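You operate a simulated robot arm through the tools that you are given. There is no shell and no other tool. Be economical: measure what you need, move in short steps, check, and stop when the job is done.

Carry out the task below with a simulated two-armed robot. There is one attempt and no reset: what you move stays moved.

JOB
Pick up the blue tin with the latest date from the shelf under the high cabinet with one hand, pass it to the other hand and put it on the low shelf of the butyl store rack. Set down upright: blue tin.

Only the result counts: the job must be done as asked and must still hold three seconds after the hand-in. Knocking over, shifting, dropping, spilling or breaking anything else fails it.

ROBOT AND FRAMES
Two 7-joint arms with two-finger grippers on one trunk, on a base that drives. Base frame: it is fixed to the floor where the robot stands at the start and does not move with it; the origin is under the middle of the robot, x ahead of it, y to its left, z up; the surface under the hand at the start is at about z = 950. Lengths are in mm, angles in rad, forces in N, time in s.
The left shoulder is at the start at [24, 217, 1280], the right one opposite. With the tool pointing down near the work surface each hand reaches from about 180 to 760 mm from the robot's upright axis, wherever it stands, measured 20 degrees to its own side. Places, roughly: low shelf of the butyl store rack [-700, 700, 600]. Payload 2.2 kg a hand.
Tool frame (each hand has its own): the origin (TCP) lies between the finger pads and is the grasp point; the fingertips stand 19 mm ahead of it; z points along the fingers, y is the line along which they close. Largest opening 116 mm; the body of the gripper starts 70 mm behind the TCP.
Orientation is that of the tool frame in the base frame, as [roll, pitch, yaw] about the fixed x, y, z axes, in that order (R = Rz(yaw) Ry(pitch) Rx(roll)). With the fingers straight down and closing along the base's y, the tool's x points along the base's -x, its y along +y and its z along -z.

CONTROLS
- The arms move only by the tool apply_moves. It takes "left_targets", "right_targets" or both (then of equal length, played together; a hand with none holds still); each is a list of rows, each a list of 7 numbers: the shift along the base's x, y, z in cm, then the turn, a rotation vector about the base's x, y, z in rad, then the gripper command, from -1 (shut) to 1 (fully open), values between in proportion. In form: [[x, y, z, ax, ay, az, gripper], ...]. A call has 1 to 20 rows; each row is the pose to reach, as a shift and turn from the pose commanded when the call began. Rows are played at 5 a second. More than 50 mm and 0.15 rad between two rows, or a gripper value outside its range, and nothing of the call is played. A pose out of reach is approached as far as the arm can. The call stops where the force on the tool passes 40 N (or 10 N more than at its start, if that is more) or the arm is blocked; 0.2 s more then pass. The fingers move at their own pace and stop on an object; they squeeze with about 43 N. The grip force told is the motor's: it shows also when the fingers shut on nothing. Time passes only in rows, and 0.2 s behind the last, so rows that repeat a pose let the fingers close. The reply holds the time, the measured pose of the TCP, the force on the tool along the base axes, the opening and the grip force, in the units named above and with some noise, with the torque about the TCP (base axes, N m) and any sound that the robot's microphone picked up.
- Cameras (640 x 400 px; columns grow to the right, rows downward): "scene" is now at [104.4, 38.9, 1422.3]; the picture's right is [0.52, -0.86, -0.00], its down [-0.70, -0.42, -0.57] and it looks along [0.49, 0.30, -0.82] (base axes); focal length 214 px, centre (320, 200). "left" rides on the left gripper at [69, 15, -97] in its tool frame; the picture's right is [-0.21, 0.98, 0.00], its down [-0.76, -0.17, -0.63] and it looks along [-0.62, -0.14, 0.77] (tool axes); focal length 251 px, centre (320, 200). "right" rides on the right gripper at [69, -15, -97] in its tool frame; the picture's right is [0.21, 0.98, 0.00], its down [-0.76, 0.17, -0.63] and it looks along [-0.62, 0.14, 0.78] (tool axes); focal length 251 px, centre (320, 200). There is no depth. A picture from a camera that has moved, and an enlarged one, comes with that camera's place and axes in the base frame and with its lens.
- get_image(camera): a new picture of that camera. It takes no simulated time.
- slide_trunk(by): slides the trunk up (or, below 0, down) by that many mm; the arms and the scene camera ride with it, the base frame stays. It gives what a move gives, with no picture.
- roll_base(legs): drives the robot by 1 to 6 legs, each [ahead, left, turn to the left] in mm, mm and rad, along the robot's own axes; the way and the turn of a leg run together, so that a leg with both is an arc; at most 1500 mm and 3.142 rad a leg. The arms and the cameras ride along, it lands a little off, and it stops where it bumps. It gives what a move gives.
- head_to(pan, tilt): turns the head with the scene camera to pan (to the left, within 1.396 rad either way) and tilt (down, from -0.506 to 1.204), counted from straight ahead of the robot. It gives what a move gives.
- close_up(camera, box): a new picture of the part [left, top, right, bottom] of that camera's present view, enlarged. It takes no simulated time.
- close_job(): hands the job in; it is judged then, once.

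Work in short steps. Places have to be worked out from the pictures, the camera data and where the tool is seen: move nearer, look again, correct. Check each grasp and each placing, and mend what went wrong. You have 120 turns and 88 pictures in all, those below and enlarged ones among them. Open the grippers and draw the arms clear of the work before you hand the job in, unless the task says otherwise; then end with one line.

The tools are called after ">>>" by a JSON object that holds its "op" and its "data". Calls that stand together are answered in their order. apply_moves: Moves the arms, as the interface text tells. Its arguments: {"type":"object","properties":{"left_targets":{"type":"array","items":{"type":"array","items":{"type":"number"}}},"right_targets":{"type":"array","items":{"type":"array","items":{"type":"number"}}}},"required":[]} The other tools are called the same way: slide_trunk (by) slides the trunk up or down; roll_base (legs) drives the base; head_to (pan, tilt) turns the head that bears the scene camera; get_image (camera) takes a picture; close_up (camera, box) takes an enlarged picture of a part of a camera's view; close_job () hands the job in.

At the start:

```text
time: 0.0
left_ee_pos: [408.8, 237.5, 1222.3]
left_ee_rot: [-3.14, -0.002, -3.141]
left_wrist_force: [-0.2, -0.5, -0.7]
left_ft_torque: [-0.04, 0.01, -0.02]
left_width: 116.2
left_grip_force: 0.1
right_ee_pos: [495.3, -139.9, 1239.9]
right_ee_rot: [3.141, 0.001, 3.141]
right_wrist_force: [-0.6, 0.4, -0.1]
right_ft_torque: [-0.03, -0.06, 0.04]
right_width: 116.1
right_grip_force: 0.1
trunk travel left (down, up): [-425.0, 65.0]
robot x, y, heading: [-3.0, 1.1, 0.003]
head pan, tilt: [0.543, 0.958]
```

scene: 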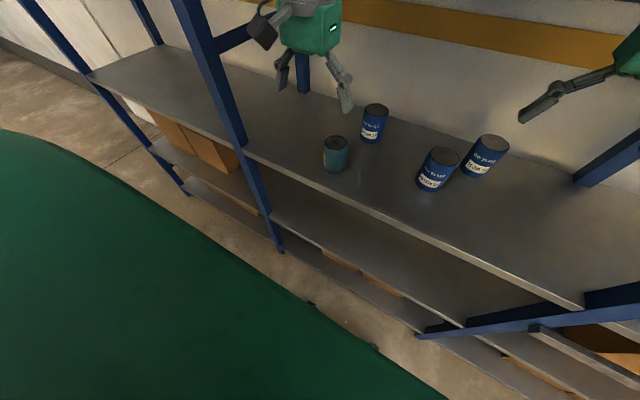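
right: 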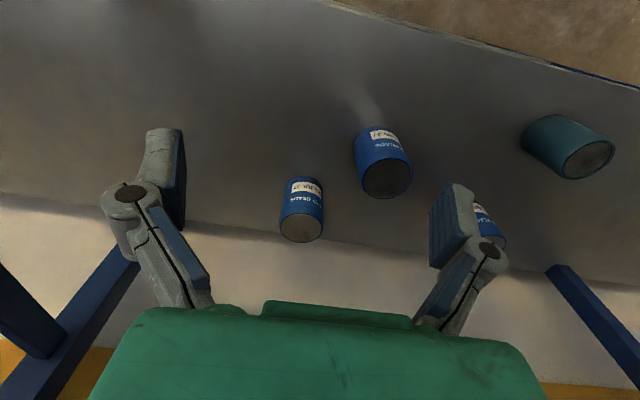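
left: 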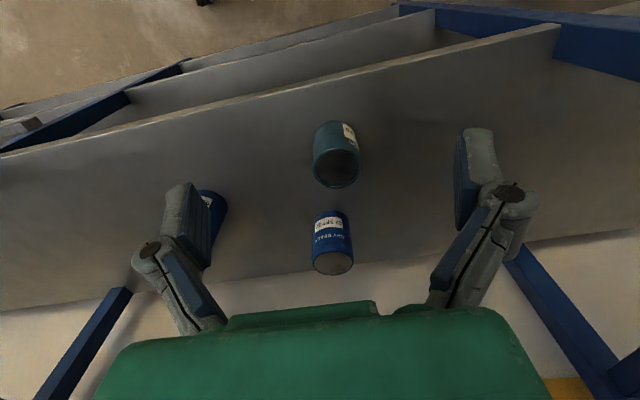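

The scene shows three blue tins and one teal one. I take enlargements to read the dates on the blue ones.

>>> {"op": "close_up", "data": {"camera": "scene", "box": [410, 125, 520, 195]}}

>>> {"op": "close_up", "data": {"camera": "scene", "box": [310, 95, 400, 180]}}

```text
5.71 times, centred on (465, 160) of scene
camera zoom: at [104.4, 38.9, 1422.3], right [0.52, -0.86, 0.0], down [-0.7, -0.42, -0.57], along [0.49, 0.3, -0.82], focal length 1226 px, centre (-509, 429)
```

zoom: 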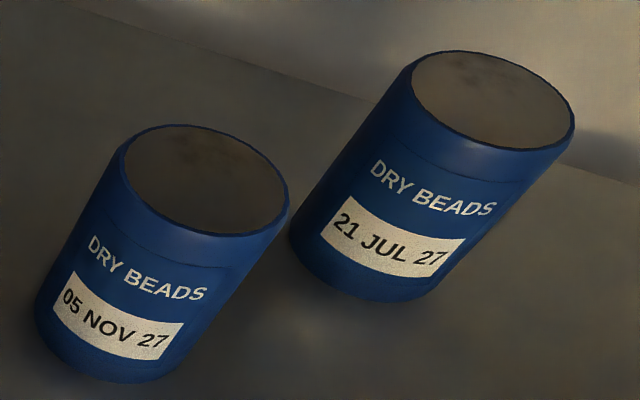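

```text
4.71 times, centred on (355, 138) of scene
camera zoom: at [104.4, 38.9, 1422.3], right [0.52, -0.86, 0.0], down [-0.7, -0.42, -0.57], along [0.49, 0.3, -0.82], focal length 1009 px, centre (155, 494)
```

zoom: 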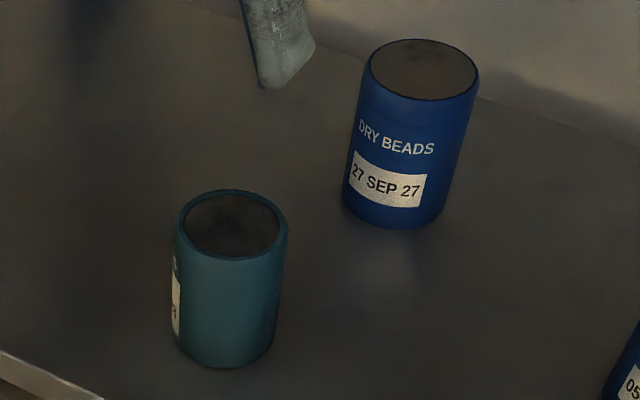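

The latest is 05 NOV 27, on the near tin of the right-hand pair, at about (590, -25). Before I move, I look for a cabinet overhead and any other blue tins.

>>> {"op": "head_to", "data": {"pan": -0.2, "tilt": 0.3}}

>>> {"op": "get_image", "data": {"camera": "scene"}}

>>> {"op": "head_to", "data": {"pan": 1.39, "tilt": 0.5}}

>>> {"op": "get_image", "data": {"camera": "scene"}}

```text
time: 1.1
left_ee_pos: [407.9, 239.5, 1222.2]
left_ee_rot: [-3.141, 0.001, -3.141]
left_wrist_force: [-0.3, 0.7, -0.3]
left_ft_torque: [0.0, -0.02, 0.01]
left_width: 116.1
left_grip_force: 0.1
right_ee_pos: [492.5, -139.3, 1241.8]
right_ee_rot: [3.141, 0.001, -3.14]
right_wrist_force: [-0.4, -0.5, -0.3]
right_ft_torque: [0.01, 0.01, 0.03]
right_width: 116.1
right_grip_force: 0.0
trunk travel left (down, up): [-425.0, 65.0]
robot x, y, heading: [3.0, 2.0, 0.006]
head pan, tilt: [-0.201, 0.3]
```

```text
82 pictures are left
camera scene: at [134.5, -17.0, 1478.6], right [-0.2, -0.98, 0.0], down [-0.29, 0.06, -0.95], along [0.94, -0.19, -0.3], focal length 214 px, centre (320, 200)
```

scene: 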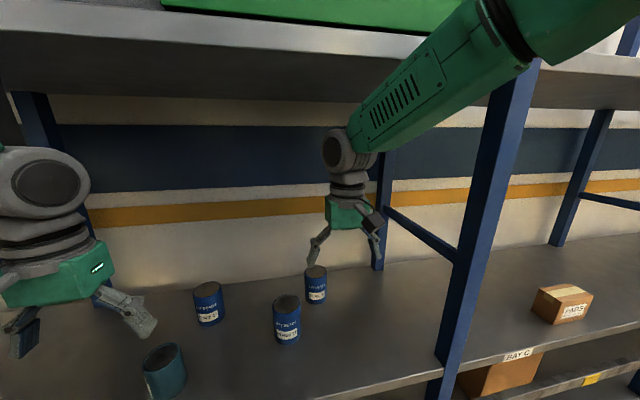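

```text
time: 2.8
left_ee_pos: [407.9, 239.0, 1223.0]
left_ee_rot: [-3.141, 0.001, -3.141]
left_wrist_force: [0.0, -1.5, 0.7]
left_ft_torque: [0.0, 0.02, 0.04]
left_width: 115.9
left_grip_force: 0.0
right_ee_pos: [490.9, -140.5, 1242.1]
right_ee_rot: [-3.14, 0.002, -3.141]
right_wrist_force: [0.8, -0.1, -0.4]
right_ft_torque: [0.01, 0.01, 0.01]
right_width: 115.8
right_grip_force: 0.0
trunk travel left (down, up): [-425.0, 65.0]
robot x, y, heading: [-0.4, 0.4, -0.004]
head pan, tilt: [1.389, 0.499]
```

```text
81 pictures are left
camera scene: at [59.2, 91.2, 1460.4], right [0.98, -0.18, 0.0], down [-0.09, -0.47, -0.88], along [0.16, 0.86, -0.48], focal length 214 px, centre (320, 200)
```

scene: 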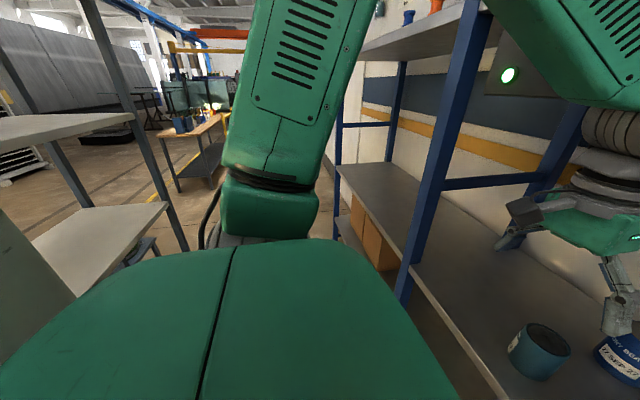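

The tin stands on a shelf with about 600 mm of clearance overhead. I move the right hand above it and look down.

>>> {"op": "apply_moves", "data": {"right_targets": [[3, 4, -1, 0, 0, 0, 1], [6, 8, -2, 0, 0, 0, 1], [9.5, 11.5, -4, 0, 0, 0, 1], [9.5, 11.5, -6, 0, 0, 0, 1], [9.5, 11.5, -6, 0, 0, 0, 1]]}}

>>> {"op": "get_image", "data": {"camera": "right"}}

>>> {"op": "head_to", "data": {"pan": 0.0, "tilt": 0.75}}

>>> {"op": "get_image", "data": {"camera": "scene"}}

```text
refused: row 1 steps farther than a row can; nothing moved
```

```text
80 pictures are left
camera right: at [422.5, -154.8, 1337.3], right [-0.21, 0.98, 0.0], down [0.76, 0.17, 0.63], along [0.62, 0.14, -0.77], focal length 251 px, centre (320, 200)
```

right: 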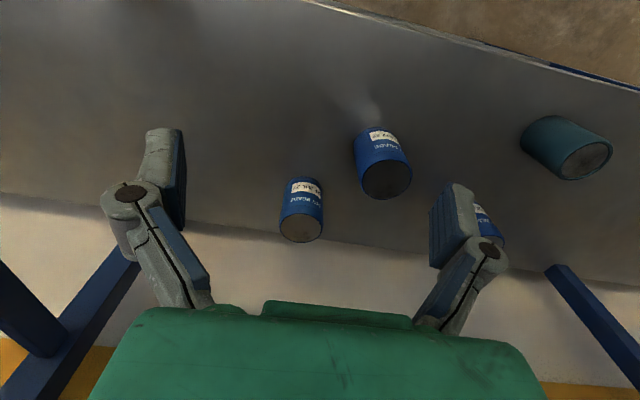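

```text
time: 4.3
left_ee_pos: [408.2, 238.5, 1222.2]
left_ee_rot: [3.14, 0.003, 3.141]
left_wrist_force: [-0.5, 0.4, 0.3]
left_ft_torque: [-0.02, 0.02, 0.0]
left_width: 115.9
left_grip_force: 0.1
right_ee_pos: [492.1, -140.5, 1241.5]
right_ee_rot: [-3.141, 0.002, -3.141]
right_wrist_force: [-0.4, 0.7, 0.2]
right_ft_torque: [0.01, 0.0, 0.02]
right_width: 116.0
right_grip_force: 0.1
trunk travel left (down, up): [-425.0, 65.0]
robot x, y, heading: [-1.2, 0.7, 0.0]
head pan, tilt: [0.0, 0.75]
```

```text
79 pictures are left
camera scene: at [125.6, 1.6, 1438.3], right [0.0, -1.0, 0.0], down [-0.68, 0.0, -0.73], along [0.73, 0.0, -0.68], focal length 214 px, centre (320, 200)
```

scene: 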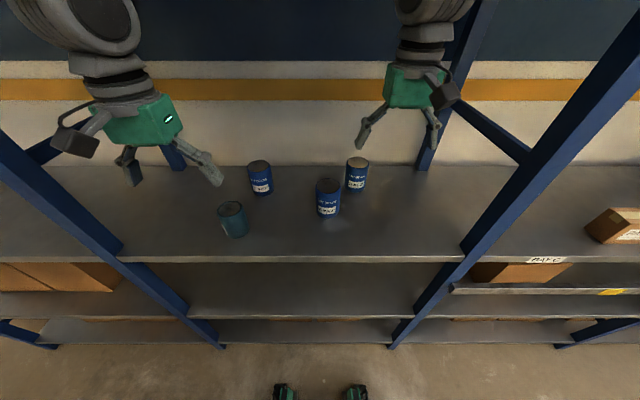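

The three views agree on the tin at about (596, -22), top near 1057. I repeat the approach in smaller steps.

>>> {"op": "apply_moves", "data": {"right_targets": [[2.5, 3, -1, 0, 0, 0, 1], [5, 6, -2, 0, 0, 0, 1], [7.5, 9, -3, 0, 0, 0, 1], [10.3, 11.8, -4, 0, 0, 0, 1], [10.3, 11.8, -6, 0, 0, 0, 1], [10.3, 11.8, -6, 0, 0, 0, 1]]}}

>>> {"op": "get_image", "data": {"camera": "right"}}

```text
time: 5.7
left_ee_pos: [405.7, 237.6, 1222.7]
left_ee_rot: [-3.141, 0.003, -3.141]
left_wrist_force: [0.1, 0.3, 0.1]
left_ft_torque: [0.01, -0.03, 0.01]
left_width: 115.9
left_grip_force: 0.1
right_ee_pos: [594.7, -22.2, 1182.6]
right_ee_rot: [3.14, 0.001, 3.14]
right_wrist_force: [-0.9, 0.2, 0.1]
right_ft_torque: [0.02, 0.02, -0.01]
right_width: 115.9
right_grip_force: 0.1
trunk travel left (down, up): [-425.0, 65.0]
robot x, y, heading: [1.0, 3.0, 0.004]
head pan, tilt: [0.0, 0.75]
```

```text
78 pictures are left
camera right: at [525.2, -37.2, 1278.3], right [-0.21, 0.98, 0.0], down [0.75, 0.17, 0.63], along [0.62, 0.14, -0.77], focal length 251 px, centre (320, 200)
```

right: 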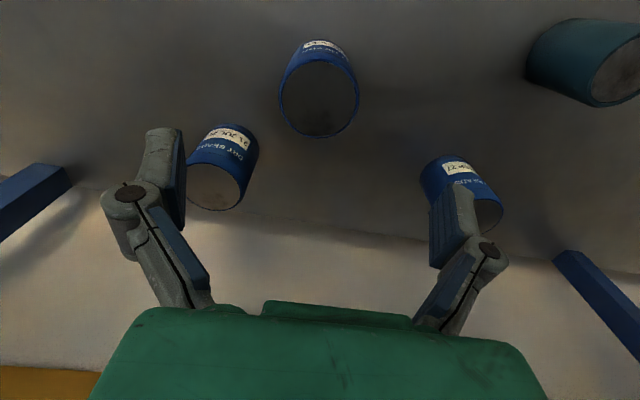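

The hand is centred over the tin to about 3 mm. I descend to a grasp near its top.

>>> {"op": "apply_moves", "data": {"right_targets": [[-0.2, 0, -4, 0, 0, 0, 1], [-0.2, 0, -8, 0, 0, 0, 1], [-0.2, 0, -11, 0, 0, 0, 1], [-0.2, 0, -13, 0, 0, 0, 1], [-0.2, 0, -14.5, 0, 0, 0, 1], [-0.2, 0, -14.5, 0, 0, 0, 1]]}}

>>> {"op": "get_image", "data": {"camera": "scene"}}

>>> {"op": "get_image", "data": {"camera": "right"}}

```text
time: 7.1
left_ee_pos: [408.2, 237.6, 1222.8]
left_ee_rot: [3.141, 0.001, 3.141]
left_wrist_force: [0.9, 0.2, 0.0]
left_ft_torque: [0.0, 0.0, 0.0]
left_width: 115.9
left_grip_force: 0.0
right_ee_pos: [591.5, -22.1, 1036.7]
right_ee_rot: [-3.139, 0.003, 3.141]
right_wrist_force: [0.2, -0.6, 0.5]
right_ft_torque: [0.0, 0.01, -0.03]
right_width: 115.9
right_grip_force: 0.0
trunk travel left (down, up): [-425.0, 65.0]
robot x, y, heading: [-3.6, -1.8, -0.002]
head pan, tilt: [0.0, 0.75]
```

```text
77 pictures are left
camera scene: at [126.4, 3.0, 1438.3], right [0.0, -1.0, 0.0], down [-0.68, 0.0, -0.73], along [0.73, 0.0, -0.68], focal length 214 px, centre (320, 200)
```

scene: 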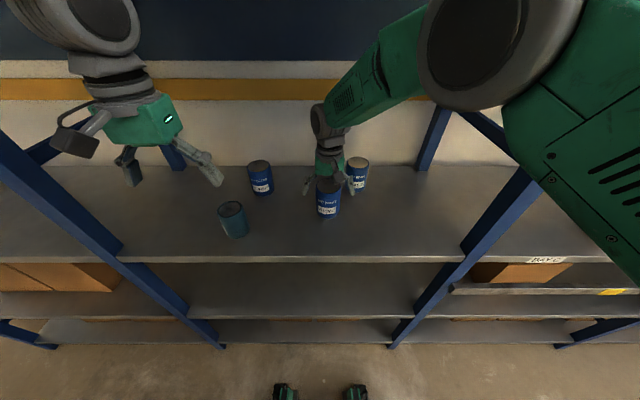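

```text
76 pictures are left
camera right: at [522.5, -36.5, 1132.4], right [-0.21, 0.98, 0.0], down [0.76, 0.17, 0.63], along [0.62, 0.13, -0.77], focal length 251 px, centre (320, 200)
```

right: 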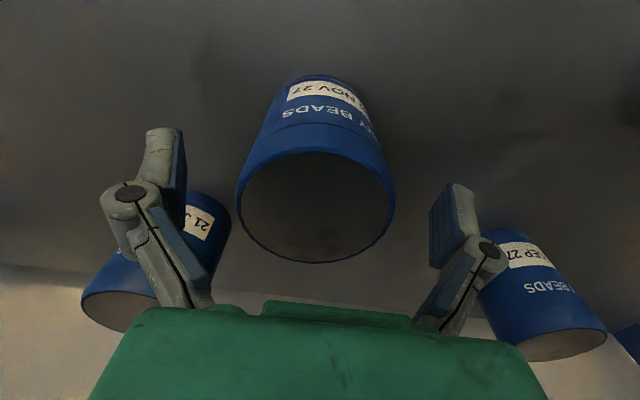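

The top is at about z 1050, so I go 8 mm deeper and close.

>>> {"op": "apply_moves", "data": {"right_targets": [[0.2, -0.1, -0.8, 0, 0, 0, 1], [0.2, -0.1, -0.8, 0, 0, 0, 0], [0.2, -0.1, -0.8, 0, 0, 0, -1], [0.2, -0.1, -0.8, 0, 0, 0, -1], [0.2, -0.1, -0.8, 0, 0, 0, -1], [0.2, -0.1, -0.8, 0, 0, 0, -1]]}}

```text
time: 8.5
left_ee_pos: [409.1, 238.7, 1222.8]
left_ee_rot: [-3.137, 0.002, -3.141]
left_wrist_force: [0.6, -0.2, 0.1]
left_ft_torque: [0.04, -0.03, -0.01]
left_width: 116.0
left_grip_force: 0.0
right_ee_pos: [594.8, -22.9, 1028.2]
right_ee_rot: [-3.139, 0.003, 3.141]
right_wrist_force: [-0.4, -1.0, 0.7]
right_ft_torque: [0.02, -0.02, 0.01]
right_width: 75.3
right_grip_force: 43.3
trunk travel left (down, up): [-425.0, 65.0]
robot x, y, heading: [-3.8, -0.1, -0.0]
head pan, tilt: [0.0, 0.75]
```

The tin is gripped at 75 mm width. I lift it straight up.

>>> {"op": "apply_moves", "data": {"right_targets": [[0, 0, 2, 0, 0, 0, -1], [0, 0, 5, 0, 0, 0, -1], [0, 0, 9, 0, 0, 0, -1], [0, 0, 13, 0, 0, 0, -1], [0, 0, 17, 0, 0, 0, -1], [0, 0, 20, 0, 0, 0, -1], [0, 0, 20, 0, 0, 0, -1]]}}

>>> {"op": "get_image", "data": {"camera": "scene"}}

```text
time: 10.1
left_ee_pos: [408.1, 238.6, 1221.6]
left_ee_rot: [3.141, 0.001, 3.141]
left_wrist_force: [0.3, -0.2, -0.3]
left_ft_torque: [-0.01, 0.01, 0.02]
left_width: 116.3
left_grip_force: 0.1
right_ee_pos: [600.1, -25.0, 1225.4]
right_ee_rot: [3.135, -0.004, 3.138]
right_wrist_force: [-0.4, 0.2, -3.5]
right_ft_torque: [-0.03, 0.04, 0.02]
right_width: 75.3
right_grip_force: 42.8
trunk travel left (down, up): [-425.0, 65.0]
robot x, y, heading: [-0.1, -2.1, 0.0]
head pan, tilt: [0.0, 0.75]
```

```text
75 pictures are left
camera scene: at [127.1, 2.8, 1438.1], right [0.0, -1.0, 0.0], down [-0.69, 0.0, -0.73], along [0.73, 0.0, -0.69], focal length 214 px, centre (320, 200)
```

scene: 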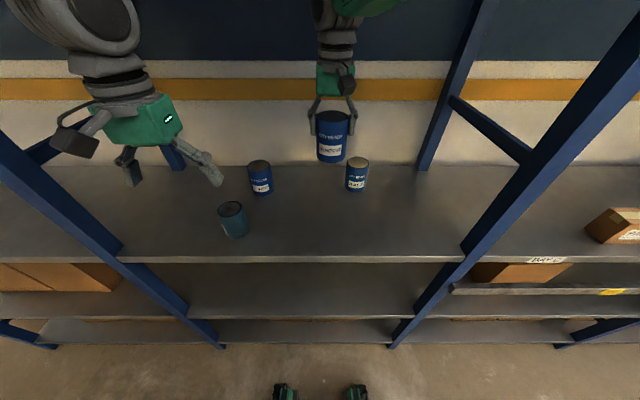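

The tin is held. I draw it back from the shelf toward the robot, then back off a little and turn to see the rack.

>>> {"op": "apply_moves", "data": {"right_targets": [[-4, 0, 0, 0, 0, 0, -1], [-8, 0, 0, 0, 0, 0, -1], [-12, 0, 0, 0, 0, 0, -1], [-16, 0, 0, 0, 0, 0, -1], [-20, 0, 0, 0, 0, 0, -1], [-22, 0, 0, 0, 0, 0, -1], [-22, 0, 0, 0, 0, 0, -1]]}}

>>> {"op": "roll_base", "data": {"legs": [[-200, 0, 0]]}}

>>> {"op": "head_to", "data": {"pan": 1.39, "tilt": 0.6}}

>>> {"op": "get_image", "data": {"camera": "scene"}}

```text
time: 11.7
left_ee_pos: [408.1, 238.3, 1222.0]
left_ee_rot: [-3.14, 0.001, 3.142]
left_wrist_force: [-0.4, 0.2, 0.3]
left_ft_torque: [-0.03, 0.03, 0.02]
left_width: 115.9
left_grip_force: 0.1
right_ee_pos: [379.4, -21.7, 1227.7]
right_ee_rot: [-3.141, 0.0, 3.141]
right_wrist_force: [0.5, 0.4, -4.3]
right_ft_torque: [-0.02, 0.02, 0.0]
right_width: 75.3
right_grip_force: 43.3
trunk travel left (down, up): [-425.0, 65.0]
robot x, y, heading: [-1.1, -0.5, 0.003]
head pan, tilt: [0.0, 0.75]
```

```text
time: 13.3
left_ee_pos: [208.9, 237.2, 1220.6]
left_ee_rot: [3.14, -0.002, -3.141]
left_wrist_force: [-0.7, -0.2, -0.4]
left_ft_torque: [0.0, 0.0, 0.01]
left_width: 116.1
left_grip_force: 0.0
right_ee_pos: [180.1, -24.2, 1227.4]
right_ee_rot: [3.141, -0.001, -3.141]
right_wrist_force: [-0.3, -0.5, -3.6]
right_ft_torque: [0.02, 0.0, 0.0]
right_width: 75.3
right_grip_force: 43.4
trunk travel left (down, up): [-425.0, 65.0]
robot x, y, heading: [-199.2, 1.3, -0.004]
head pan, tilt: [0.0, 0.75]
```

```text
time: 14.8
left_ee_pos: [203.3, 238.2, 1223.5]
left_ee_rot: [-3.141, 0.004, -3.141]
left_wrist_force: [-0.8, 0.9, -0.3]
left_ft_torque: [-0.02, -0.04, 0.01]
left_width: 116.0
left_grip_force: 0.0
right_ee_pos: [173.2, -23.3, 1228.8]
right_ee_rot: [3.141, 0.003, 3.141]
right_wrist_force: [-0.1, 0.4, -1.7]
right_ft_torque: [-0.02, 0.03, -0.01]
right_width: 75.2
right_grip_force: 43.2
trunk travel left (down, up): [-425.0, 65.0]
robot x, y, heading: [-201.8, -1.5, -0.001]
head pan, tilt: [1.389, 0.6]
```

```text
74 pictures are left
camera scene: at [-143.0, 89.4, 1451.3], right [0.98, -0.18, 0.0], down [-0.1, -0.56, -0.82], along [0.15, 0.81, -0.57], focal length 214 px, centre (320, 200)
```

scene: 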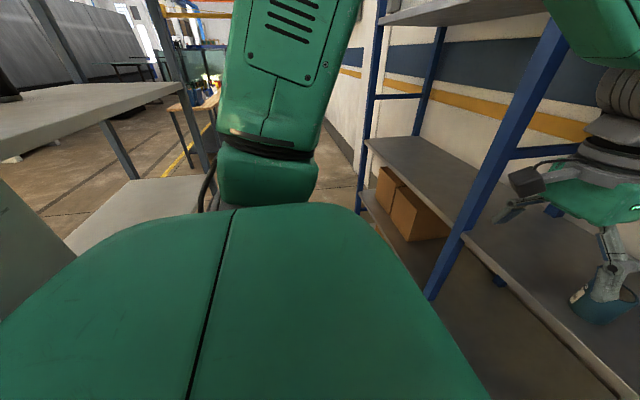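

The rack's front face seems to be at x about -500, facing the robot. I turn left part way for a better view of its low shelf.

>>> {"op": "roll_base", "data": {"legs": [[100, 0, 0], [0, 0, 1.2]]}}

>>> {"op": "head_to", "data": {"pan": 1.1, "tilt": 0.6}}

>>> {"op": "get_image", "data": {"camera": "scene"}}

```text
time: 19.0
left_ee_pos: [-176.0, 461.2, 1223.6]
left_ee_rot: [3.141, 0.004, -1.934]
left_wrist_force: [0.5, 0.9, 0.1]
left_ft_torque: [0.04, 0.02, 0.01]
left_width: 115.9
left_grip_force: 0.3
right_ee_pos: [56.3, 341.1, 1228.9]
right_ee_rot: [3.139, 0.004, -1.937]
right_wrist_force: [0.1, 0.1, -3.6]
right_ft_torque: [0.0, 0.01, -0.03]
right_width: 75.1
right_grip_force: 43.2
trunk travel left (down, up): [-425.0, 65.0]
robot x, y, heading: [-101.3, -0.2, 1.209]
head pan, tilt: [1.389, 0.6]
```

```text
time: 19.8
left_ee_pos: [-178.7, 459.5, 1226.0]
left_ee_rot: [-3.141, 0.006, -1.936]
left_wrist_force: [-0.1, -0.5, -0.2]
left_ft_torque: [-0.03, 0.03, 0.03]
left_width: 115.9
left_grip_force: 0.1
right_ee_pos: [54.1, 338.7, 1230.6]
right_ee_rot: [3.141, 0.006, -1.936]
right_wrist_force: [0.5, -0.3, -3.6]
right_ft_torque: [0.0, 0.03, -0.02]
right_width: 75.0
right_grip_force: 43.0
trunk travel left (down, up): [-425.0, 65.0]
robot x, y, heading: [-97.1, 0.6, 1.207]
head pan, tilt: [1.1, 0.6]
```

```text
73 pictures are left
camera scene: at [-146.6, 106.3, 1451.2], right [0.74, 0.67, 0.0], down [0.38, -0.42, -0.82], along [-0.55, 0.61, -0.57], focal length 214 px, centre (320, 200)
```

scene: 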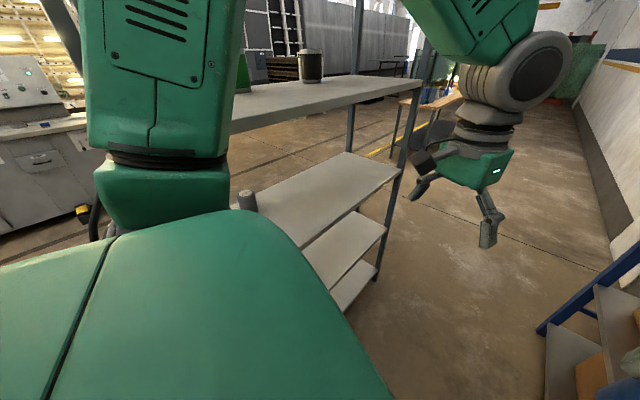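

The rack has four shelves; the third, at z around 550–600, should be the low shelf, with its front edge near x = -490. I shift away from the rack and turn to face it (heading π).

>>> {"op": "roll_base", "data": {"legs": [[70, -184, 0], [0, 0, 1.935]]}}

>>> {"op": "head_to", "data": {"pan": -0.6, "tilt": 0.65}}

>>> {"op": "get_image", "data": {"camera": "scene"}}

```text
time: 26.0
left_ee_pos: [-303.7, -247.7, 1222.7]
left_ee_rot: [-3.136, 0.004, 0.002]
left_wrist_force: [-0.8, -0.6, -1.1]
left_ft_torque: [0.04, 0.0, -0.02]
left_width: 116.1
left_grip_force: 0.1
right_ee_pos: [-275.6, 13.7, 1229.0]
right_ee_rot: [-3.136, 0.006, 0.003]
right_wrist_force: [-0.7, -0.6, -2.9]
right_ft_torque: [0.05, -0.02, -0.01]
right_width: 74.9
right_grip_force: 43.0
trunk travel left (down, up): [-425.0, 65.0]
robot x, y, heading: [95.3, -5.1, -3.138]
head pan, tilt: [1.1, 0.6]
```

```text
time: 27.7
left_ee_pos: [-301.1, -261.8, 1221.9]
left_ee_rot: [-3.128, 0.006, 0.005]
left_wrist_force: [0.6, -1.1, 0.4]
left_ft_torque: [0.07, 0.03, 0.04]
left_width: 116.3
left_grip_force: 0.1
right_ee_pos: [-273.0, -2.2, 1230.0]
right_ee_rot: [-3.129, 0.01, 0.008]
right_wrist_force: [-0.3, -2.2, -5.2]
right_ft_torque: [0.13, 0.04, 0.0]
right_width: 75.1
right_grip_force: 42.5
trunk travel left (down, up): [-425.0, 65.0]
robot x, y, heading: [96.9, -6.0, -3.137]
head pan, tilt: [-0.6, 0.649]
```

```text
72 pictures are left
camera scene: at [-33.3, -43.1, 1449.5], right [0.17, 0.98, 0.04], down [0.57, -0.07, -0.82], along [-0.8, 0.16, -0.57], focal length 214 px, centre (320, 200)
```

scene: 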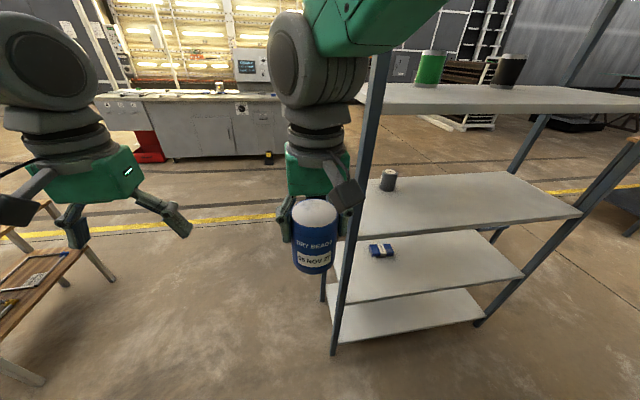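

The pose readings hint at a tilt or sway of the robot after the turn. I hold still a moment and re-read.

>>> {"op": "apply_moves", "data": {"right_targets": [[0, 0, 0, 0, 0, 0, -1], [0, 0, 0, 0, 0, 0, -1], [0, 0, 0, 0, 0, 0, -1]]}}

>>> {"op": "get_image", "data": {"camera": "scene"}}

```text
time: 28.7
left_ee_pos: [-298.8, -259.5, 1224.9]
left_ee_rot: [-3.13, 0.008, 0.009]
left_wrist_force: [0.6, -0.4, 1.1]
left_ft_torque: [0.0, 0.01, 0.06]
left_width: 116.2
left_grip_force: 0.1
right_ee_pos: [-268.0, 1.9, 1229.7]
right_ee_rot: [-3.133, 0.007, 0.007]
right_wrist_force: [-1.3, -1.4, -4.7]
right_ft_torque: [0.11, -0.05, 0.0]
right_width: 75.0
right_grip_force: 42.8
trunk travel left (down, up): [-425.0, 65.0]
robot x, y, heading: [95.4, -9.2, -3.14]
head pan, tilt: [-0.6, 0.649]
stopped in row 3 (right hand): the arm was blocked; the commanded pose is now the measured one
```

```text
71 pictures are left
camera scene: at [-34.5, -37.0, 1453.7], right [0.19, 0.98, 0.03], down [0.53, -0.08, -0.84], along [-0.82, 0.18, -0.54], focal length 214 px, centre (320, 200)
```

scene: 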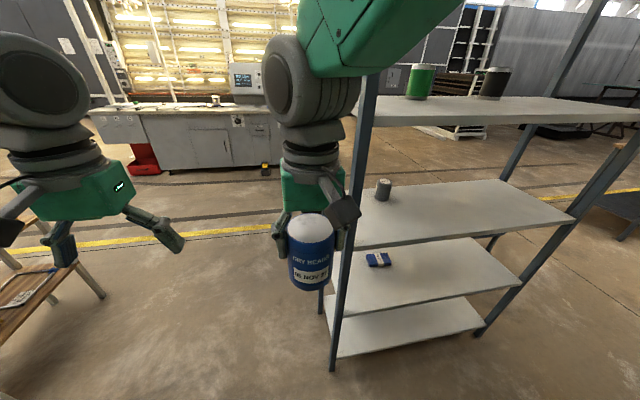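

Something is in contact, probably the head against the raised right arm. I turn the head back to the middle.

>>> {"op": "head_to", "data": {"pan": 0.0, "tilt": 0.75}}

>>> {"op": "get_image", "data": {"camera": "scene"}}

```text
time: 29.7
left_ee_pos: [-298.4, -240.9, 1227.2]
left_ee_rot: [3.139, 0.005, 0.007]
left_wrist_force: [0.0, -0.6, -1.3]
left_ft_torque: [0.01, -0.01, 0.0]
left_width: 115.8
left_grip_force: 0.0
right_ee_pos: [-268.6, 18.7, 1230.1]
right_ee_rot: [3.137, 0.008, 0.008]
right_wrist_force: [0.1, 0.2, -3.6]
right_ft_torque: [0.02, -0.03, -0.02]
right_width: 75.0
right_grip_force: 42.6
trunk travel left (down, up): [-425.0, 65.0]
robot x, y, heading: [97.5, -12.3, -3.135]
head pan, tilt: [0.0, 0.75]
```

```text
70 pictures are left
camera scene: at [-30.5, -38.5, 1438.1], right [-0.01, 1.0, 0.02], down [0.68, 0.02, -0.73], along [-0.73, 0.01, -0.68], focal length 214 px, centre (320, 200)
```

scene: 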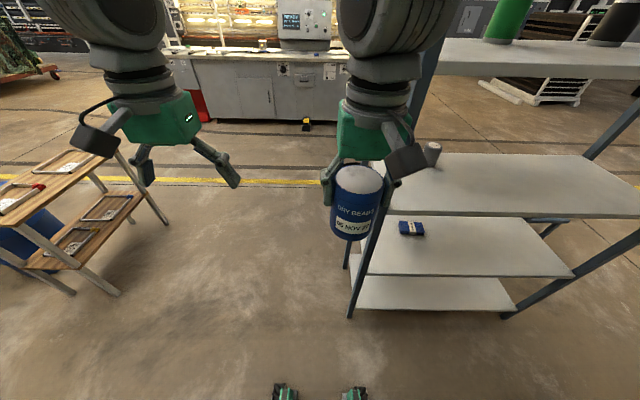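

The near front post of the rack is at about (-505, 165). I re-check that the robot is free now.

>>> {"op": "apply_moves", "data": {"right_targets": [[0, 0, 0, 0, 0, 0, -1], [0, 0, 0, 0, 0, 0, -1], [0, 0, 0, 0, 0, 0, -1]]}}

```text
time: 30.7
left_ee_pos: [-295.2, -208.8, 1234.3]
left_ee_rot: [3.108, 0.009, 0.007]
left_wrist_force: [-0.5, 0.9, -0.3]
left_ft_torque: [-0.1, -0.03, 0.0]
left_width: 115.9
left_grip_force: 0.2
right_ee_pos: [-265.3, 52.2, 1229.1]
right_ee_rot: [3.109, 0.011, 0.009]
right_wrist_force: [-0.3, 2.2, -3.2]
right_ft_torque: [-0.13, -0.04, -0.01]
right_width: 75.1
right_grip_force: 43.0
trunk travel left (down, up): [-425.0, 65.0]
robot x, y, heading: [91.1, -14.0, -3.137]
head pan, tilt: [0.0, 0.75]
stopped in row 3 (right hand): the arm was blocked; the commanded pose is now the measured one
```

The robot seems to rock slowly sideways. I lower the trunk in steps, which the low shelf needs anyway, and watch the sway.

>>> {"op": "slide_trunk", "data": {"by": -100}}

>>> {"op": "slide_trunk", "data": {"by": -50}}

>>> {"op": "get_image", "data": {"camera": "scene"}}

```text
time: 32.0
left_ee_pos: [-294.9, -252.8, 1128.3]
left_ee_rot: [3.141, 0.008, 0.013]
left_wrist_force: [0.6, -1.2, -0.3]
left_ft_torque: [0.05, 0.04, 0.03]
left_width: 116.2
left_grip_force: 0.1
right_ee_pos: [-265.8, 8.0, 1129.8]
right_ee_rot: [3.14, 0.012, 0.013]
right_wrist_force: [-0.5, -0.6, -3.1]
right_ft_torque: [0.02, -0.05, -0.03]
right_width: 74.7
right_grip_force: 42.6
trunk travel left (down, up): [-325.0, 165.0]
robot x, y, heading: [96.6, -22.6, -3.141]
head pan, tilt: [0.0, 0.75]
```

```text
time: 33.0
left_ee_pos: [-295.9, -264.3, 1075.6]
left_ee_rot: [-3.13, 0.006, 0.014]
left_wrist_force: [-0.2, -0.1, 0.0]
left_ft_torque: [0.1, 0.01, -0.03]
left_width: 116.1
left_grip_force: 0.0
right_ee_pos: [-264.5, -5.4, 1079.5]
right_ee_rot: [-3.131, 0.014, 0.021]
right_wrist_force: [0.9, -1.7, -5.0]
right_ft_torque: [0.13, 0.04, 0.02]
right_width: 75.0
right_grip_force: 42.9
trunk travel left (down, up): [-275.0, 215.0]
robot x, y, heading: [97.5, -24.1, -3.137]
head pan, tilt: [0.0, 0.75]
```

```text
69 pictures are left
camera scene: at [-29.7, -38.4, 1289.1], right [-0.03, 1.0, 0.01], down [0.68, 0.03, -0.74], along [-0.74, -0.01, -0.68], focal length 214 px, centre (320, 200)
```

scene: 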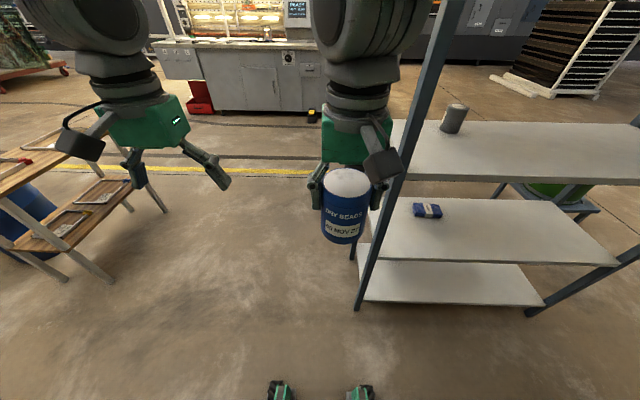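

The sideways sway and the drift of the base suggest that its rear may be touching the wall shelf behind. I drive ahead 80 mm to get clear.

>>> {"op": "roll_base", "data": {"legs": [[80, 0, 0]]}}

>>> {"op": "apply_moves", "data": {"left_targets": [[0, 0, 0, 0, 0, 0, 1], [0, 0, 0, 0, 0, 0, 1], [0, 0, 0, 0, 0, 0, 1]]}}

>>> {"op": "apply_moves", "data": {"left_targets": [[0, 0, 0, 0, 0, 0, 1], [0, 0, 0, 0, 0, 0, 1], [0, 0, 0, 0, 0, 0, 1]]}}

>>> {"op": "apply_moves", "data": {"left_targets": [[0, 0, 0, 0, 0, 0, 1], [0, 0, 0, 0, 0, 0, 1], [0, 0, 0, 0, 0, 0, 1]]}}

```text
time: 34.0
left_ee_pos: [-374.0, -275.0, 1073.0]
left_ee_rot: [-3.124, 0.005, 0.013]
left_wrist_force: [0.0, -2.4, 0.4]
left_ft_torque: [0.24, 0.0, 0.02]
left_width: 116.2
left_grip_force: 0.0
right_ee_pos: [-343.2, -16.9, 1079.8]
right_ee_rot: [-3.123, 0.014, 0.015]
right_wrist_force: [-0.3, -3.9, -4.1]
right_ft_torque: [0.18, -0.01, -0.02]
right_width: 75.1
right_grip_force: 43.3
trunk travel left (down, up): [-275.0, 215.0]
robot x, y, heading: [19.3, -28.9, -3.139]
head pan, tilt: [0.0, 0.75]
```

```text
time: 35.0
left_ee_pos: [-369.3, -234.0, 1085.8]
left_ee_rot: [3.117, 0.01, 0.015]
left_wrist_force: [0.5, 0.1, 0.4]
left_ft_torque: [-0.06, -0.02, 0.01]
left_width: 116.1
left_grip_force: 0.0
right_ee_pos: [-338.2, 25.0, 1080.6]
right_ee_rot: [3.115, 0.018, 0.018]
right_wrist_force: [0.0, 1.5, -3.3]
right_ft_torque: [-0.02, 0.05, -0.02]
right_width: 75.1
right_grip_force: 43.2
trunk travel left (down, up): [-275.0, 215.0]
robot x, y, heading: [20.2, -34.1, -3.138]
head pan, tilt: [0.0, 0.75]
stopped in row 3 (left hand): the arm was blocked; the commanded pose is now the measured one
```

```text
time: 35.8
left_ee_pos: [-370.6, -249.0, 1082.4]
left_ee_rot: [3.127, 0.008, 0.016]
left_wrist_force: [0.3, 0.3, 0.2]
left_ft_torque: [0.03, 0.01, -0.01]
left_width: 115.7
left_grip_force: 0.0
right_ee_pos: [-339.4, 9.6, 1080.2]
right_ee_rot: [3.125, 0.017, 0.018]
right_wrist_force: [-0.3, 0.0, -3.8]
right_ft_torque: [-0.01, -0.05, 0.03]
right_width: 75.1
right_grip_force: 43.2
trunk travel left (down, up): [-275.0, 215.0]
robot x, y, heading: [18.8, -37.4, -3.136]
head pan, tilt: [0.0, 0.75]
```

```text
time: 36.6
left_ee_pos: [-370.8, -263.1, 1081.9]
left_ee_rot: [3.139, 0.007, 0.019]
left_wrist_force: [1.1, -0.3, 0.3]
left_ft_torque: [0.03, 0.0, 0.0]
left_width: 116.1
left_grip_force: 0.0
right_ee_pos: [-341.6, -5.2, 1079.1]
right_ee_rot: [3.137, 0.018, 0.02]
right_wrist_force: [0.3, -0.7, -3.6]
right_ft_torque: [0.08, 0.0, 0.0]
right_width: 75.2
right_grip_force: 43.6
trunk travel left (down, up): [-275.0, 215.0]
robot x, y, heading: [16.1, -39.3, -3.137]
head pan, tilt: [0.0, 0.75]
```

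It still rocks. I wait four seconds to see whether the sway decays.

>>> {"op": "apply_moves", "data": {"left_targets": [[0, 0, 0, 0, 0, 0, 1], [0, 0, 0, 0, 0, 0, 1], [0, 0, 0, 0, 0, 0, 1], [0, 0, 0, 0, 0, 0, 1], [0, 0, 0, 0, 0, 0, 1], [0, 0, 0, 0, 0, 0, 1], [0, 0, 0, 0, 0, 0, 1], [0, 0, 0, 0, 0, 0, 1], [0, 0, 0, 0, 0, 0, 1], [0, 0, 0, 0, 0, 0, 1]]}}

>>> {"op": "head_to", "data": {"pan": 1.39, "tilt": 1.1}}

>>> {"op": "get_image", "data": {"camera": "scene"}}

>>> {"op": "get_image", "data": {"camera": "left"}}

>>> {"op": "get_image", "data": {"camera": "right"}}

```text
time: 38.8
left_ee_pos: [-370.0, -226.1, 1086.2]
left_ee_rot: [3.111, 0.006, 0.014]
left_wrist_force: [0.5, 0.2, -0.1]
left_ft_torque: [-0.05, 0.0, 0.01]
left_width: 116.2
left_grip_force: 0.0
right_ee_pos: [-339.6, 31.4, 1079.3]
right_ee_rot: [3.109, 0.016, 0.018]
right_wrist_force: [-0.5, 1.4, -4.1]
right_ft_torque: [-0.02, 0.01, 0.03]
right_width: 75.4
right_grip_force: 43.2
trunk travel left (down, up): [-275.0, 215.0]
robot x, y, heading: [19.4, -31.8, -3.138]
head pan, tilt: [0.0, 0.75]
```

```text
time: 40.3
left_ee_pos: [-370.7, -204.6, 1088.8]
left_ee_rot: [3.093, 0.01, 0.01]
left_wrist_force: [-0.7, 0.7, 0.1]
left_ft_torque: [-0.07, 0.0, -0.03]
left_width: 115.8
left_grip_force: 0.0
right_ee_pos: [-340.8, 54.1, 1078.6]
right_ee_rot: [3.09, 0.018, 0.013]
right_wrist_force: [-0.1, 2.4, -3.0]
right_ft_torque: [-0.08, -0.05, -0.01]
right_width: 75.3
right_grip_force: 42.5
trunk travel left (down, up): [-275.0, 215.0]
robot x, y, heading: [18.0, -25.4, -3.141]
head pan, tilt: [1.389, 1.1]
```

```text
68 pictures are left
camera scene: at [-35.3, -64.1, 1263.9], right [-0.98, 0.18, -0.01], down [0.16, 0.87, -0.47], along [-0.08, -0.47, -0.88], focal length 214 px, centre (320, 200)
```

scene: 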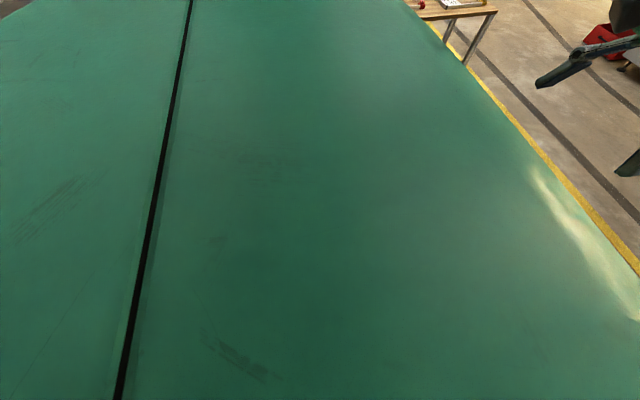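

```text
67 pictures are left
camera left: at [-300.8, -213.6, 1185.9], right [-0.2, -0.98, 0.05], down [-0.75, 0.19, 0.63], along [-0.63, 0.09, -0.77], focal length 251 px, centre (320, 200)
```

left: 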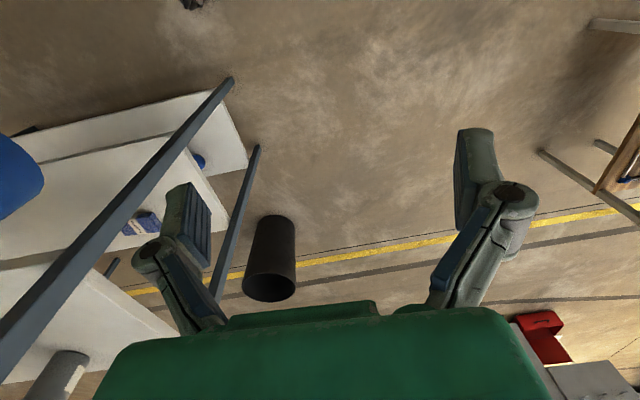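

```text
66 pictures are left
camera right: at [-270.0, 75.0, 1172.7], right [0.23, -0.97, 0.05], down [-0.74, -0.14, 0.65], along [-0.63, -0.18, -0.76], focal length 251 px, centre (320, 200)
```

right: 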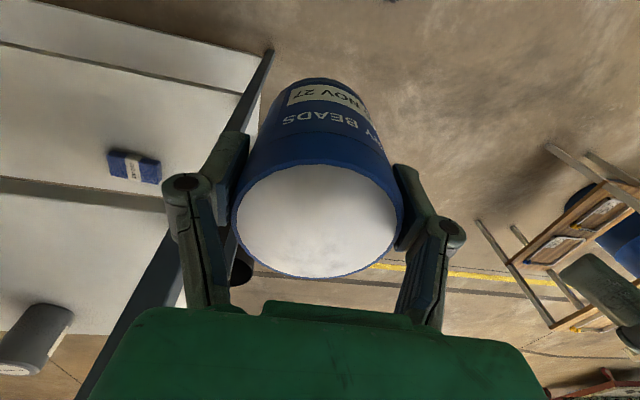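

The tilt persists around 0.03–0.05 rad. I wait longer to see whether it settles.

>>> {"op": "apply_moves", "data": {"left_targets": [[0, 0, 0, 0, 0, 0, 1], [0, 0, 0, 0, 0, 0, 1], [0, 0, 0, 0, 0, 0, 1]]}}

>>> {"op": "apply_moves", "data": {"left_targets": [[0, 0, 0, 0, 0, 0, 1], [0, 0, 0, 0, 0, 0, 1], [0, 0, 0, 0, 0, 0, 1]]}}

>>> {"op": "apply_moves", "data": {"left_targets": [[0, 0, 0, 0, 0, 0, 1], [0, 0, 0, 0, 0, 0, 1], [0, 0, 0, 0, 0, 0, 1]]}}

>>> {"op": "apply_moves", "data": {"left_targets": [[0, 0, 0, 0, 0, 0, 1], [0, 0, 0, 0, 0, 0, 1], [0, 0, 0, 0, 0, 0, 1]]}}

>>> {"op": "get_image", "data": {"camera": "scene"}}

```text
time: 41.3
left_ee_pos: [-369.1, -194.9, 1091.2]
left_ee_rot: [3.086, 0.014, 0.008]
left_wrist_force: [-0.6, 0.5, 0.2]
left_ft_torque: [-0.08, -0.02, -0.01]
left_width: 116.0
left_grip_force: 0.0
right_ee_pos: [-337.2, 63.5, 1078.9]
right_ee_rot: [3.084, 0.017, 0.012]
right_wrist_force: [0.9, 1.5, -2.6]
right_ft_torque: [-0.09, -0.04, -0.01]
right_width: 75.3
right_grip_force: 43.0
trunk travel left (down, up): [-275.0, 215.0]
robot x, y, heading: [19.7, -24.5, -3.135]
head pan, tilt: [1.389, 1.1]
stopped in row 3 (left hand): the arm was blocked; the commanded pose is now the measured one
```

```text
time: 42.3
left_ee_pos: [-366.5, -216.1, 1088.1]
left_ee_rot: [3.106, 0.014, 0.01]
left_wrist_force: [0.3, 0.5, -0.5]
left_ft_torque: [0.05, 0.02, 0.01]
left_width: 115.7
left_grip_force: 0.0
right_ee_pos: [-336.1, 41.6, 1080.7]
right_ee_rot: [3.109, 0.019, 0.012]
right_wrist_force: [0.1, -0.8, -4.0]
right_ft_torque: [0.03, -0.03, 0.0]
right_width: 75.4
right_grip_force: 43.0
trunk travel left (down, up): [-275.0, 215.0]
robot x, y, heading: [18.4, -25.0, -3.142]
head pan, tilt: [1.389, 1.1]
stopped in row 3 (left hand): the arm was blocked; the commanded pose is now the measured one
```

```text
time: 43.1
left_ee_pos: [-366.2, -206.6, 1088.8]
left_ee_rot: [3.099, 0.013, 0.009]
left_wrist_force: [0.0, 0.7, -0.2]
left_ft_torque: [-0.03, 0.0, 0.02]
left_width: 116.0
left_grip_force: 0.2
right_ee_pos: [-335.0, 53.5, 1081.4]
right_ee_rot: [3.099, 0.018, 0.012]
right_wrist_force: [-0.1, -0.2, -3.5]
right_ft_torque: [-0.01, 0.0, 0.02]
right_width: 75.3
right_grip_force: 43.0
trunk travel left (down, up): [-275.0, 215.0]
robot x, y, heading: [20.8, -19.2, -3.143]
head pan, tilt: [1.389, 1.1]
```

```text
time: 43.9
left_ee_pos: [-367.4, -195.8, 1090.0]
left_ee_rot: [3.091, 0.017, 0.008]
left_wrist_force: [-0.2, 0.2, 0.0]
left_ft_torque: [-0.06, -0.02, -0.04]
left_width: 115.8
left_grip_force: 0.1
right_ee_pos: [-335.7, 63.6, 1080.7]
right_ee_rot: [3.091, 0.016, 0.009]
right_wrist_force: [-0.3, 0.2, -3.5]
right_ft_torque: [-0.05, -0.03, -0.01]
right_width: 75.3
right_grip_force: 43.1
trunk travel left (down, up): [-275.0, 215.0]
robot x, y, heading: [17.3, -17.8, 3.138]
head pan, tilt: [1.389, 1.1]
```

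```text
65 pictures are left
camera scene: at [-35.4, -59.2, 1263.7], right [-0.98, 0.18, -0.01], down [0.16, 0.87, -0.47], along [-0.08, -0.46, -0.88], focal length 214 px, centre (320, 200)
```

scene: 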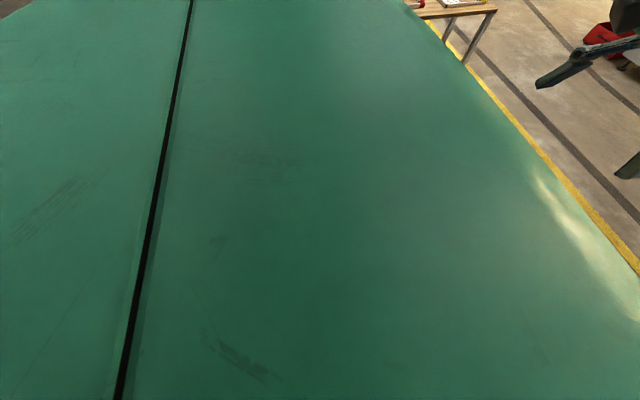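

The heading sits right at the ±π wrap, which may upset the base hold. I turn a little right, away from the wrap, and see whether it steadies.

>>> {"op": "roll_base", "data": {"legs": [[0, 0, -0.3]]}}

>>> {"op": "head_to", "data": {"pan": 0.0, "tilt": 0.75}}

>>> {"op": "apply_moves", "data": {"left_targets": [[0, 0, 0, 0, 0, 0, 1], [0, 0, 0, 0, 0, 0, 1], [0, 0, 0, 0, 0, 0, 1], [0, 0, 0, 0, 0, 0, 1]]}}

>>> {"op": "apply_moves", "data": {"left_targets": [[0, 0, 0, 0, 0, 0, 1], [0, 0, 0, 0, 0, 0, 1], [0, 0, 0, 0, 0, 0, 1], [0, 0, 0, 0, 0, 0, 1]]}}

```text
time: 45.3
left_ee_pos: [-408.3, -96.0, 1086.9]
left_ee_rot: [3.108, 0.012, -0.291]
left_wrist_force: [-0.5, 0.0, -0.4]
left_ft_torque: [0.04, 0.01, -0.02]
left_width: 115.7
left_grip_force: 0.1
right_ee_pos: [-301.6, 141.8, 1081.8]
right_ee_rot: [3.111, 0.017, -0.291]
right_wrist_force: [0.8, -0.2, -3.3]
right_ft_torque: [0.01, 0.0, 0.0]
right_width: 75.1
right_grip_force: 42.9
trunk travel left (down, up): [-275.0, 215.0]
robot x, y, heading: [19.7, -20.4, 2.842]
head pan, tilt: [1.389, 1.1]
```

```text
time: 46.8
left_ee_pos: [-408.7, -108.5, 1086.8]
left_ee_rot: [3.117, 0.012, -0.288]
left_wrist_force: [0.1, -0.4, 0.1]
left_ft_torque: [-0.02, 0.07, 0.0]
left_width: 115.9
left_grip_force: 0.0
right_ee_pos: [-302.1, 130.5, 1080.5]
right_ee_rot: [3.115, 0.02, -0.286]
right_wrist_force: [-0.3, -0.6, -4.1]
right_ft_torque: [-0.01, -0.04, 0.01]
right_width: 75.3
right_grip_force: 43.1
trunk travel left (down, up): [-275.0, 215.0]
robot x, y, heading: [15.7, -28.2, 2.843]
head pan, tilt: [0.0, 0.75]
```

```text
time: 47.8
left_ee_pos: [-406.6, -98.7, 1088.3]
left_ee_rot: [3.108, 0.015, -0.29]
left_wrist_force: [0.1, -0.2, -1.1]
left_ft_torque: [0.04, -0.04, 0.01]
left_width: 116.0
left_grip_force: 0.0
right_ee_pos: [-299.2, 138.7, 1080.4]
right_ee_rot: [3.109, 0.022, -0.29]
right_wrist_force: [-0.5, -0.7, -3.4]
right_ft_torque: [0.08, -0.06, 0.01]
right_width: 75.2
right_grip_force: 43.4
trunk travel left (down, up): [-275.0, 215.0]
robot x, y, heading: [16.3, -23.8, 2.838]
head pan, tilt: [0.0, 0.75]
```

```text
time: 48.8
left_ee_pos: [-398.8, -74.6, 1090.0]
left_ee_rot: [3.089, 0.015, -0.293]
left_wrist_force: [0.4, -0.2, 0.3]
left_ft_torque: [0.0, -0.01, 0.02]
left_width: 116.0
left_grip_force: 0.2
right_ee_pos: [-292.8, 163.8, 1079.5]
right_ee_rot: [3.088, 0.019, -0.293]
right_wrist_force: [-0.1, 1.2, -2.8]
right_ft_torque: [-0.05, 0.0, -0.03]
right_width: 75.0
right_grip_force: 43.3
trunk travel left (down, up): [-275.0, 215.0]
robot x, y, heading: [17.5, -21.4, 2.835]
head pan, tilt: [0.0, 0.75]
```

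It still leans toward +y. I look at the right side and then the left side for anything the robot may be touching.

>>> {"op": "head_to", "data": {"pan": -1.39, "tilt": 0.5}}

>>> {"op": "get_image", "data": {"camera": "scene"}}

>>> {"op": "head_to", "data": {"pan": 1.39, "tilt": 0.3}}

>>> {"op": "get_image", "data": {"camera": "scene"}}

```text
time: 50.4
left_ee_pos: [-407.1, -105.0, 1087.5]
left_ee_rot: [3.114, 0.012, -0.289]
left_wrist_force: [-0.5, -1.3, -0.3]
left_ft_torque: [0.15, -0.06, 0.0]
left_width: 116.1
left_grip_force: 0.0
right_ee_pos: [-303.2, 134.5, 1087.7]
right_ee_rot: [3.085, 0.024, -0.292]
right_wrist_force: [-1.4, -2.3, -3.7]
right_ft_torque: [0.08, -0.11, 0.01]
right_width: 75.0
right_grip_force: 42.9
trunk travel left (down, up): [-275.0, 215.0]
robot x, y, heading: [16.7, -27.1, 2.84]
head pan, tilt: [-1.389, 0.499]
```

```text
64 pictures are left
camera scene: at [-70.3, 41.7, 1304.3], right [0.9, 0.44, 0.02], down [0.25, -0.48, -0.84], along [-0.36, 0.76, -0.54], focal length 214 px, centre (320, 200)
```

scene: 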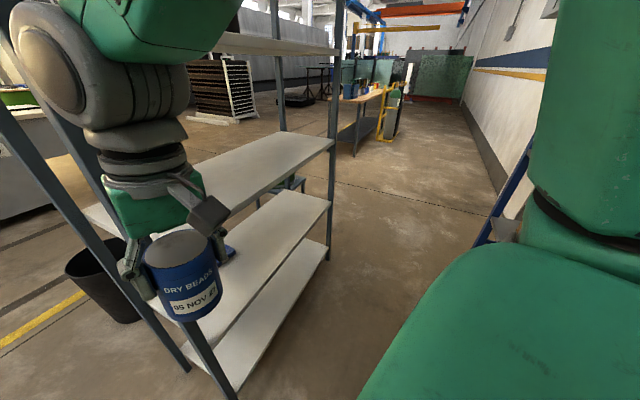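

```text
time: 52.8
left_ee_pos: [-404.3, -93.5, 1089.3]
left_ee_rot: [3.104, 0.015, -0.29]
left_wrist_force: [0.4, -0.4, 0.5]
left_ft_torque: [0.07, -0.03, 0.01]
left_width: 115.8
left_grip_force: 0.0
right_ee_pos: [-298.9, 144.6, 1081.5]
right_ee_rot: [3.106, 0.024, -0.287]
right_wrist_force: [0.0, -0.9, -3.4]
right_ft_torque: [0.02, -0.03, -0.04]
right_width: 75.0
right_grip_force: 43.2
trunk travel left (down, up): [-275.0, 215.0]
robot x, y, heading: [18.0, -25.0, 2.838]
head pan, tilt: [1.389, 0.3]
```

```text
63 pictures are left
camera scene: at [-68.2, -100.4, 1328.6], right [-0.89, 0.46, 0.0], down [0.14, 0.26, -0.95], along [-0.44, -0.85, -0.3], focal length 214 px, centre (320, 200)
```

scene: 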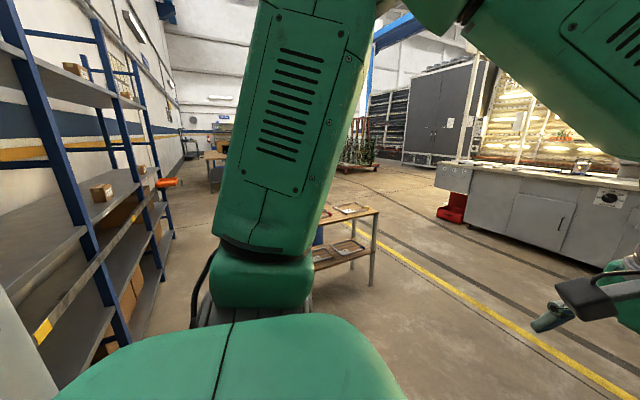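

Nothing visible touches the robot, and both hands sway together, so their relative positions hold to 1 mm. I start the handover posture: the right hand yaws +90° and the left hand -90°.

>>> {"op": "apply_moves", "data": {"left_targets": [[0, 0, 0, 0, 0, -0.143, 1], [0, 0, 0, 0, 0, -0.286, 1], [0, 0, 0, 0, 0, -0.428, 1], [0, 0, 0, 0, 0, -0.571, 1], [0, 0, 0, 0, 0, -0.714, 1], [0, 0, 0, 0, 0, -0.857, 1], [0, 0, 0, 0, 0, -1.0, 1], [0, 0, 0, 0, 0, -1.142, 1], [0, 0, 0, 0, 0, -1.285, 1], [0, 0, 0, 0, 0, -1.428, 1], [0, 0, 0, 0, 0, -1.571, 1], [0, 0, 0, 0, 0, -1.571, 1]], "right_targets": [[0, 0, 0, 0, 0, 0.143, -1], [0, 0, 0, 0, 0, 0.286, -1], [0, 0, 0, 0, 0, 0.428, -1], [0, 0, 0, 0, 0, 0.571, -1], [0, 0, 0, 0, 0, 0.714, -1], [0, 0, 0, 0, 0, 0.857, -1], [0, 0, 0, 0, 0, 1.0, -1], [0, 0, 0, 0, 0, 1.142, -1], [0, 0, 0, 0, 0, 1.285, -1], [0, 0, 0, 0, 0, 1.428, -1], [0, 0, 0, 0, 0, 1.571, -1], [0, 0, 0, 0, 0, 1.571, -1]]}}

>>> {"op": "head_to", "data": {"pan": 0.0, "tilt": 0.6}}

>>> {"op": "get_image", "data": {"camera": "scene"}}

```text
time: 55.4
left_ee_pos: [-403.7, -93.0, 1089.2]
left_ee_rot: [3.096, 0.025, -1.865]
left_wrist_force: [-0.8, -0.6, 0.4]
left_ft_torque: [0.03, -0.02, -0.01]
left_width: 116.0
left_grip_force: 0.1
right_ee_pos: [-297.9, 146.1, 1081.6]
right_ee_rot: [3.094, 0.015, 1.285]
right_wrist_force: [-0.2, -0.7, -4.2]
right_ft_torque: [0.08, 0.04, 0.0]
right_width: 75.1
right_grip_force: 43.6
trunk travel left (down, up): [-275.0, 215.0]
robot x, y, heading: [15.2, -30.4, 2.835]
head pan, tilt: [1.389, 0.3]
```

```text
time: 57.0
left_ee_pos: [-399.0, -68.7, 1091.7]
left_ee_rot: [3.094, 0.004, -1.864]
left_wrist_force: [0.0, 0.6, 0.2]
left_ft_torque: [-0.04, 0.02, 0.03]
left_width: 116.0
left_grip_force: 0.1
right_ee_pos: [-290.5, 167.7, 1080.1]
right_ee_rot: [3.094, 0.031, 1.279]
right_wrist_force: [1.0, 0.5, -3.2]
right_ft_torque: [0.01, -0.02, -0.04]
right_width: 75.2
right_grip_force: 43.5
trunk travel left (down, up): [-275.0, 215.0]
robot x, y, heading: [15.1, -18.9, 2.838]
head pan, tilt: [0.0, 0.6]
```

```text
62 pictures are left
camera scene: at [-102.2, 32.6, 1301.1], right [0.3, 0.95, -0.01], down [0.54, -0.18, -0.82], along [-0.79, 0.24, -0.57], focal length 214 px, centre (320, 200)
```

scene: 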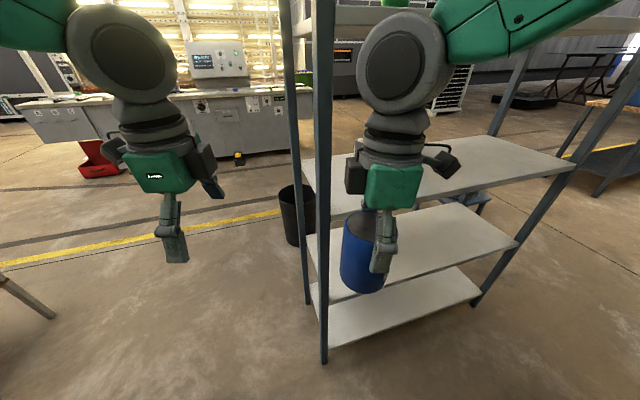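

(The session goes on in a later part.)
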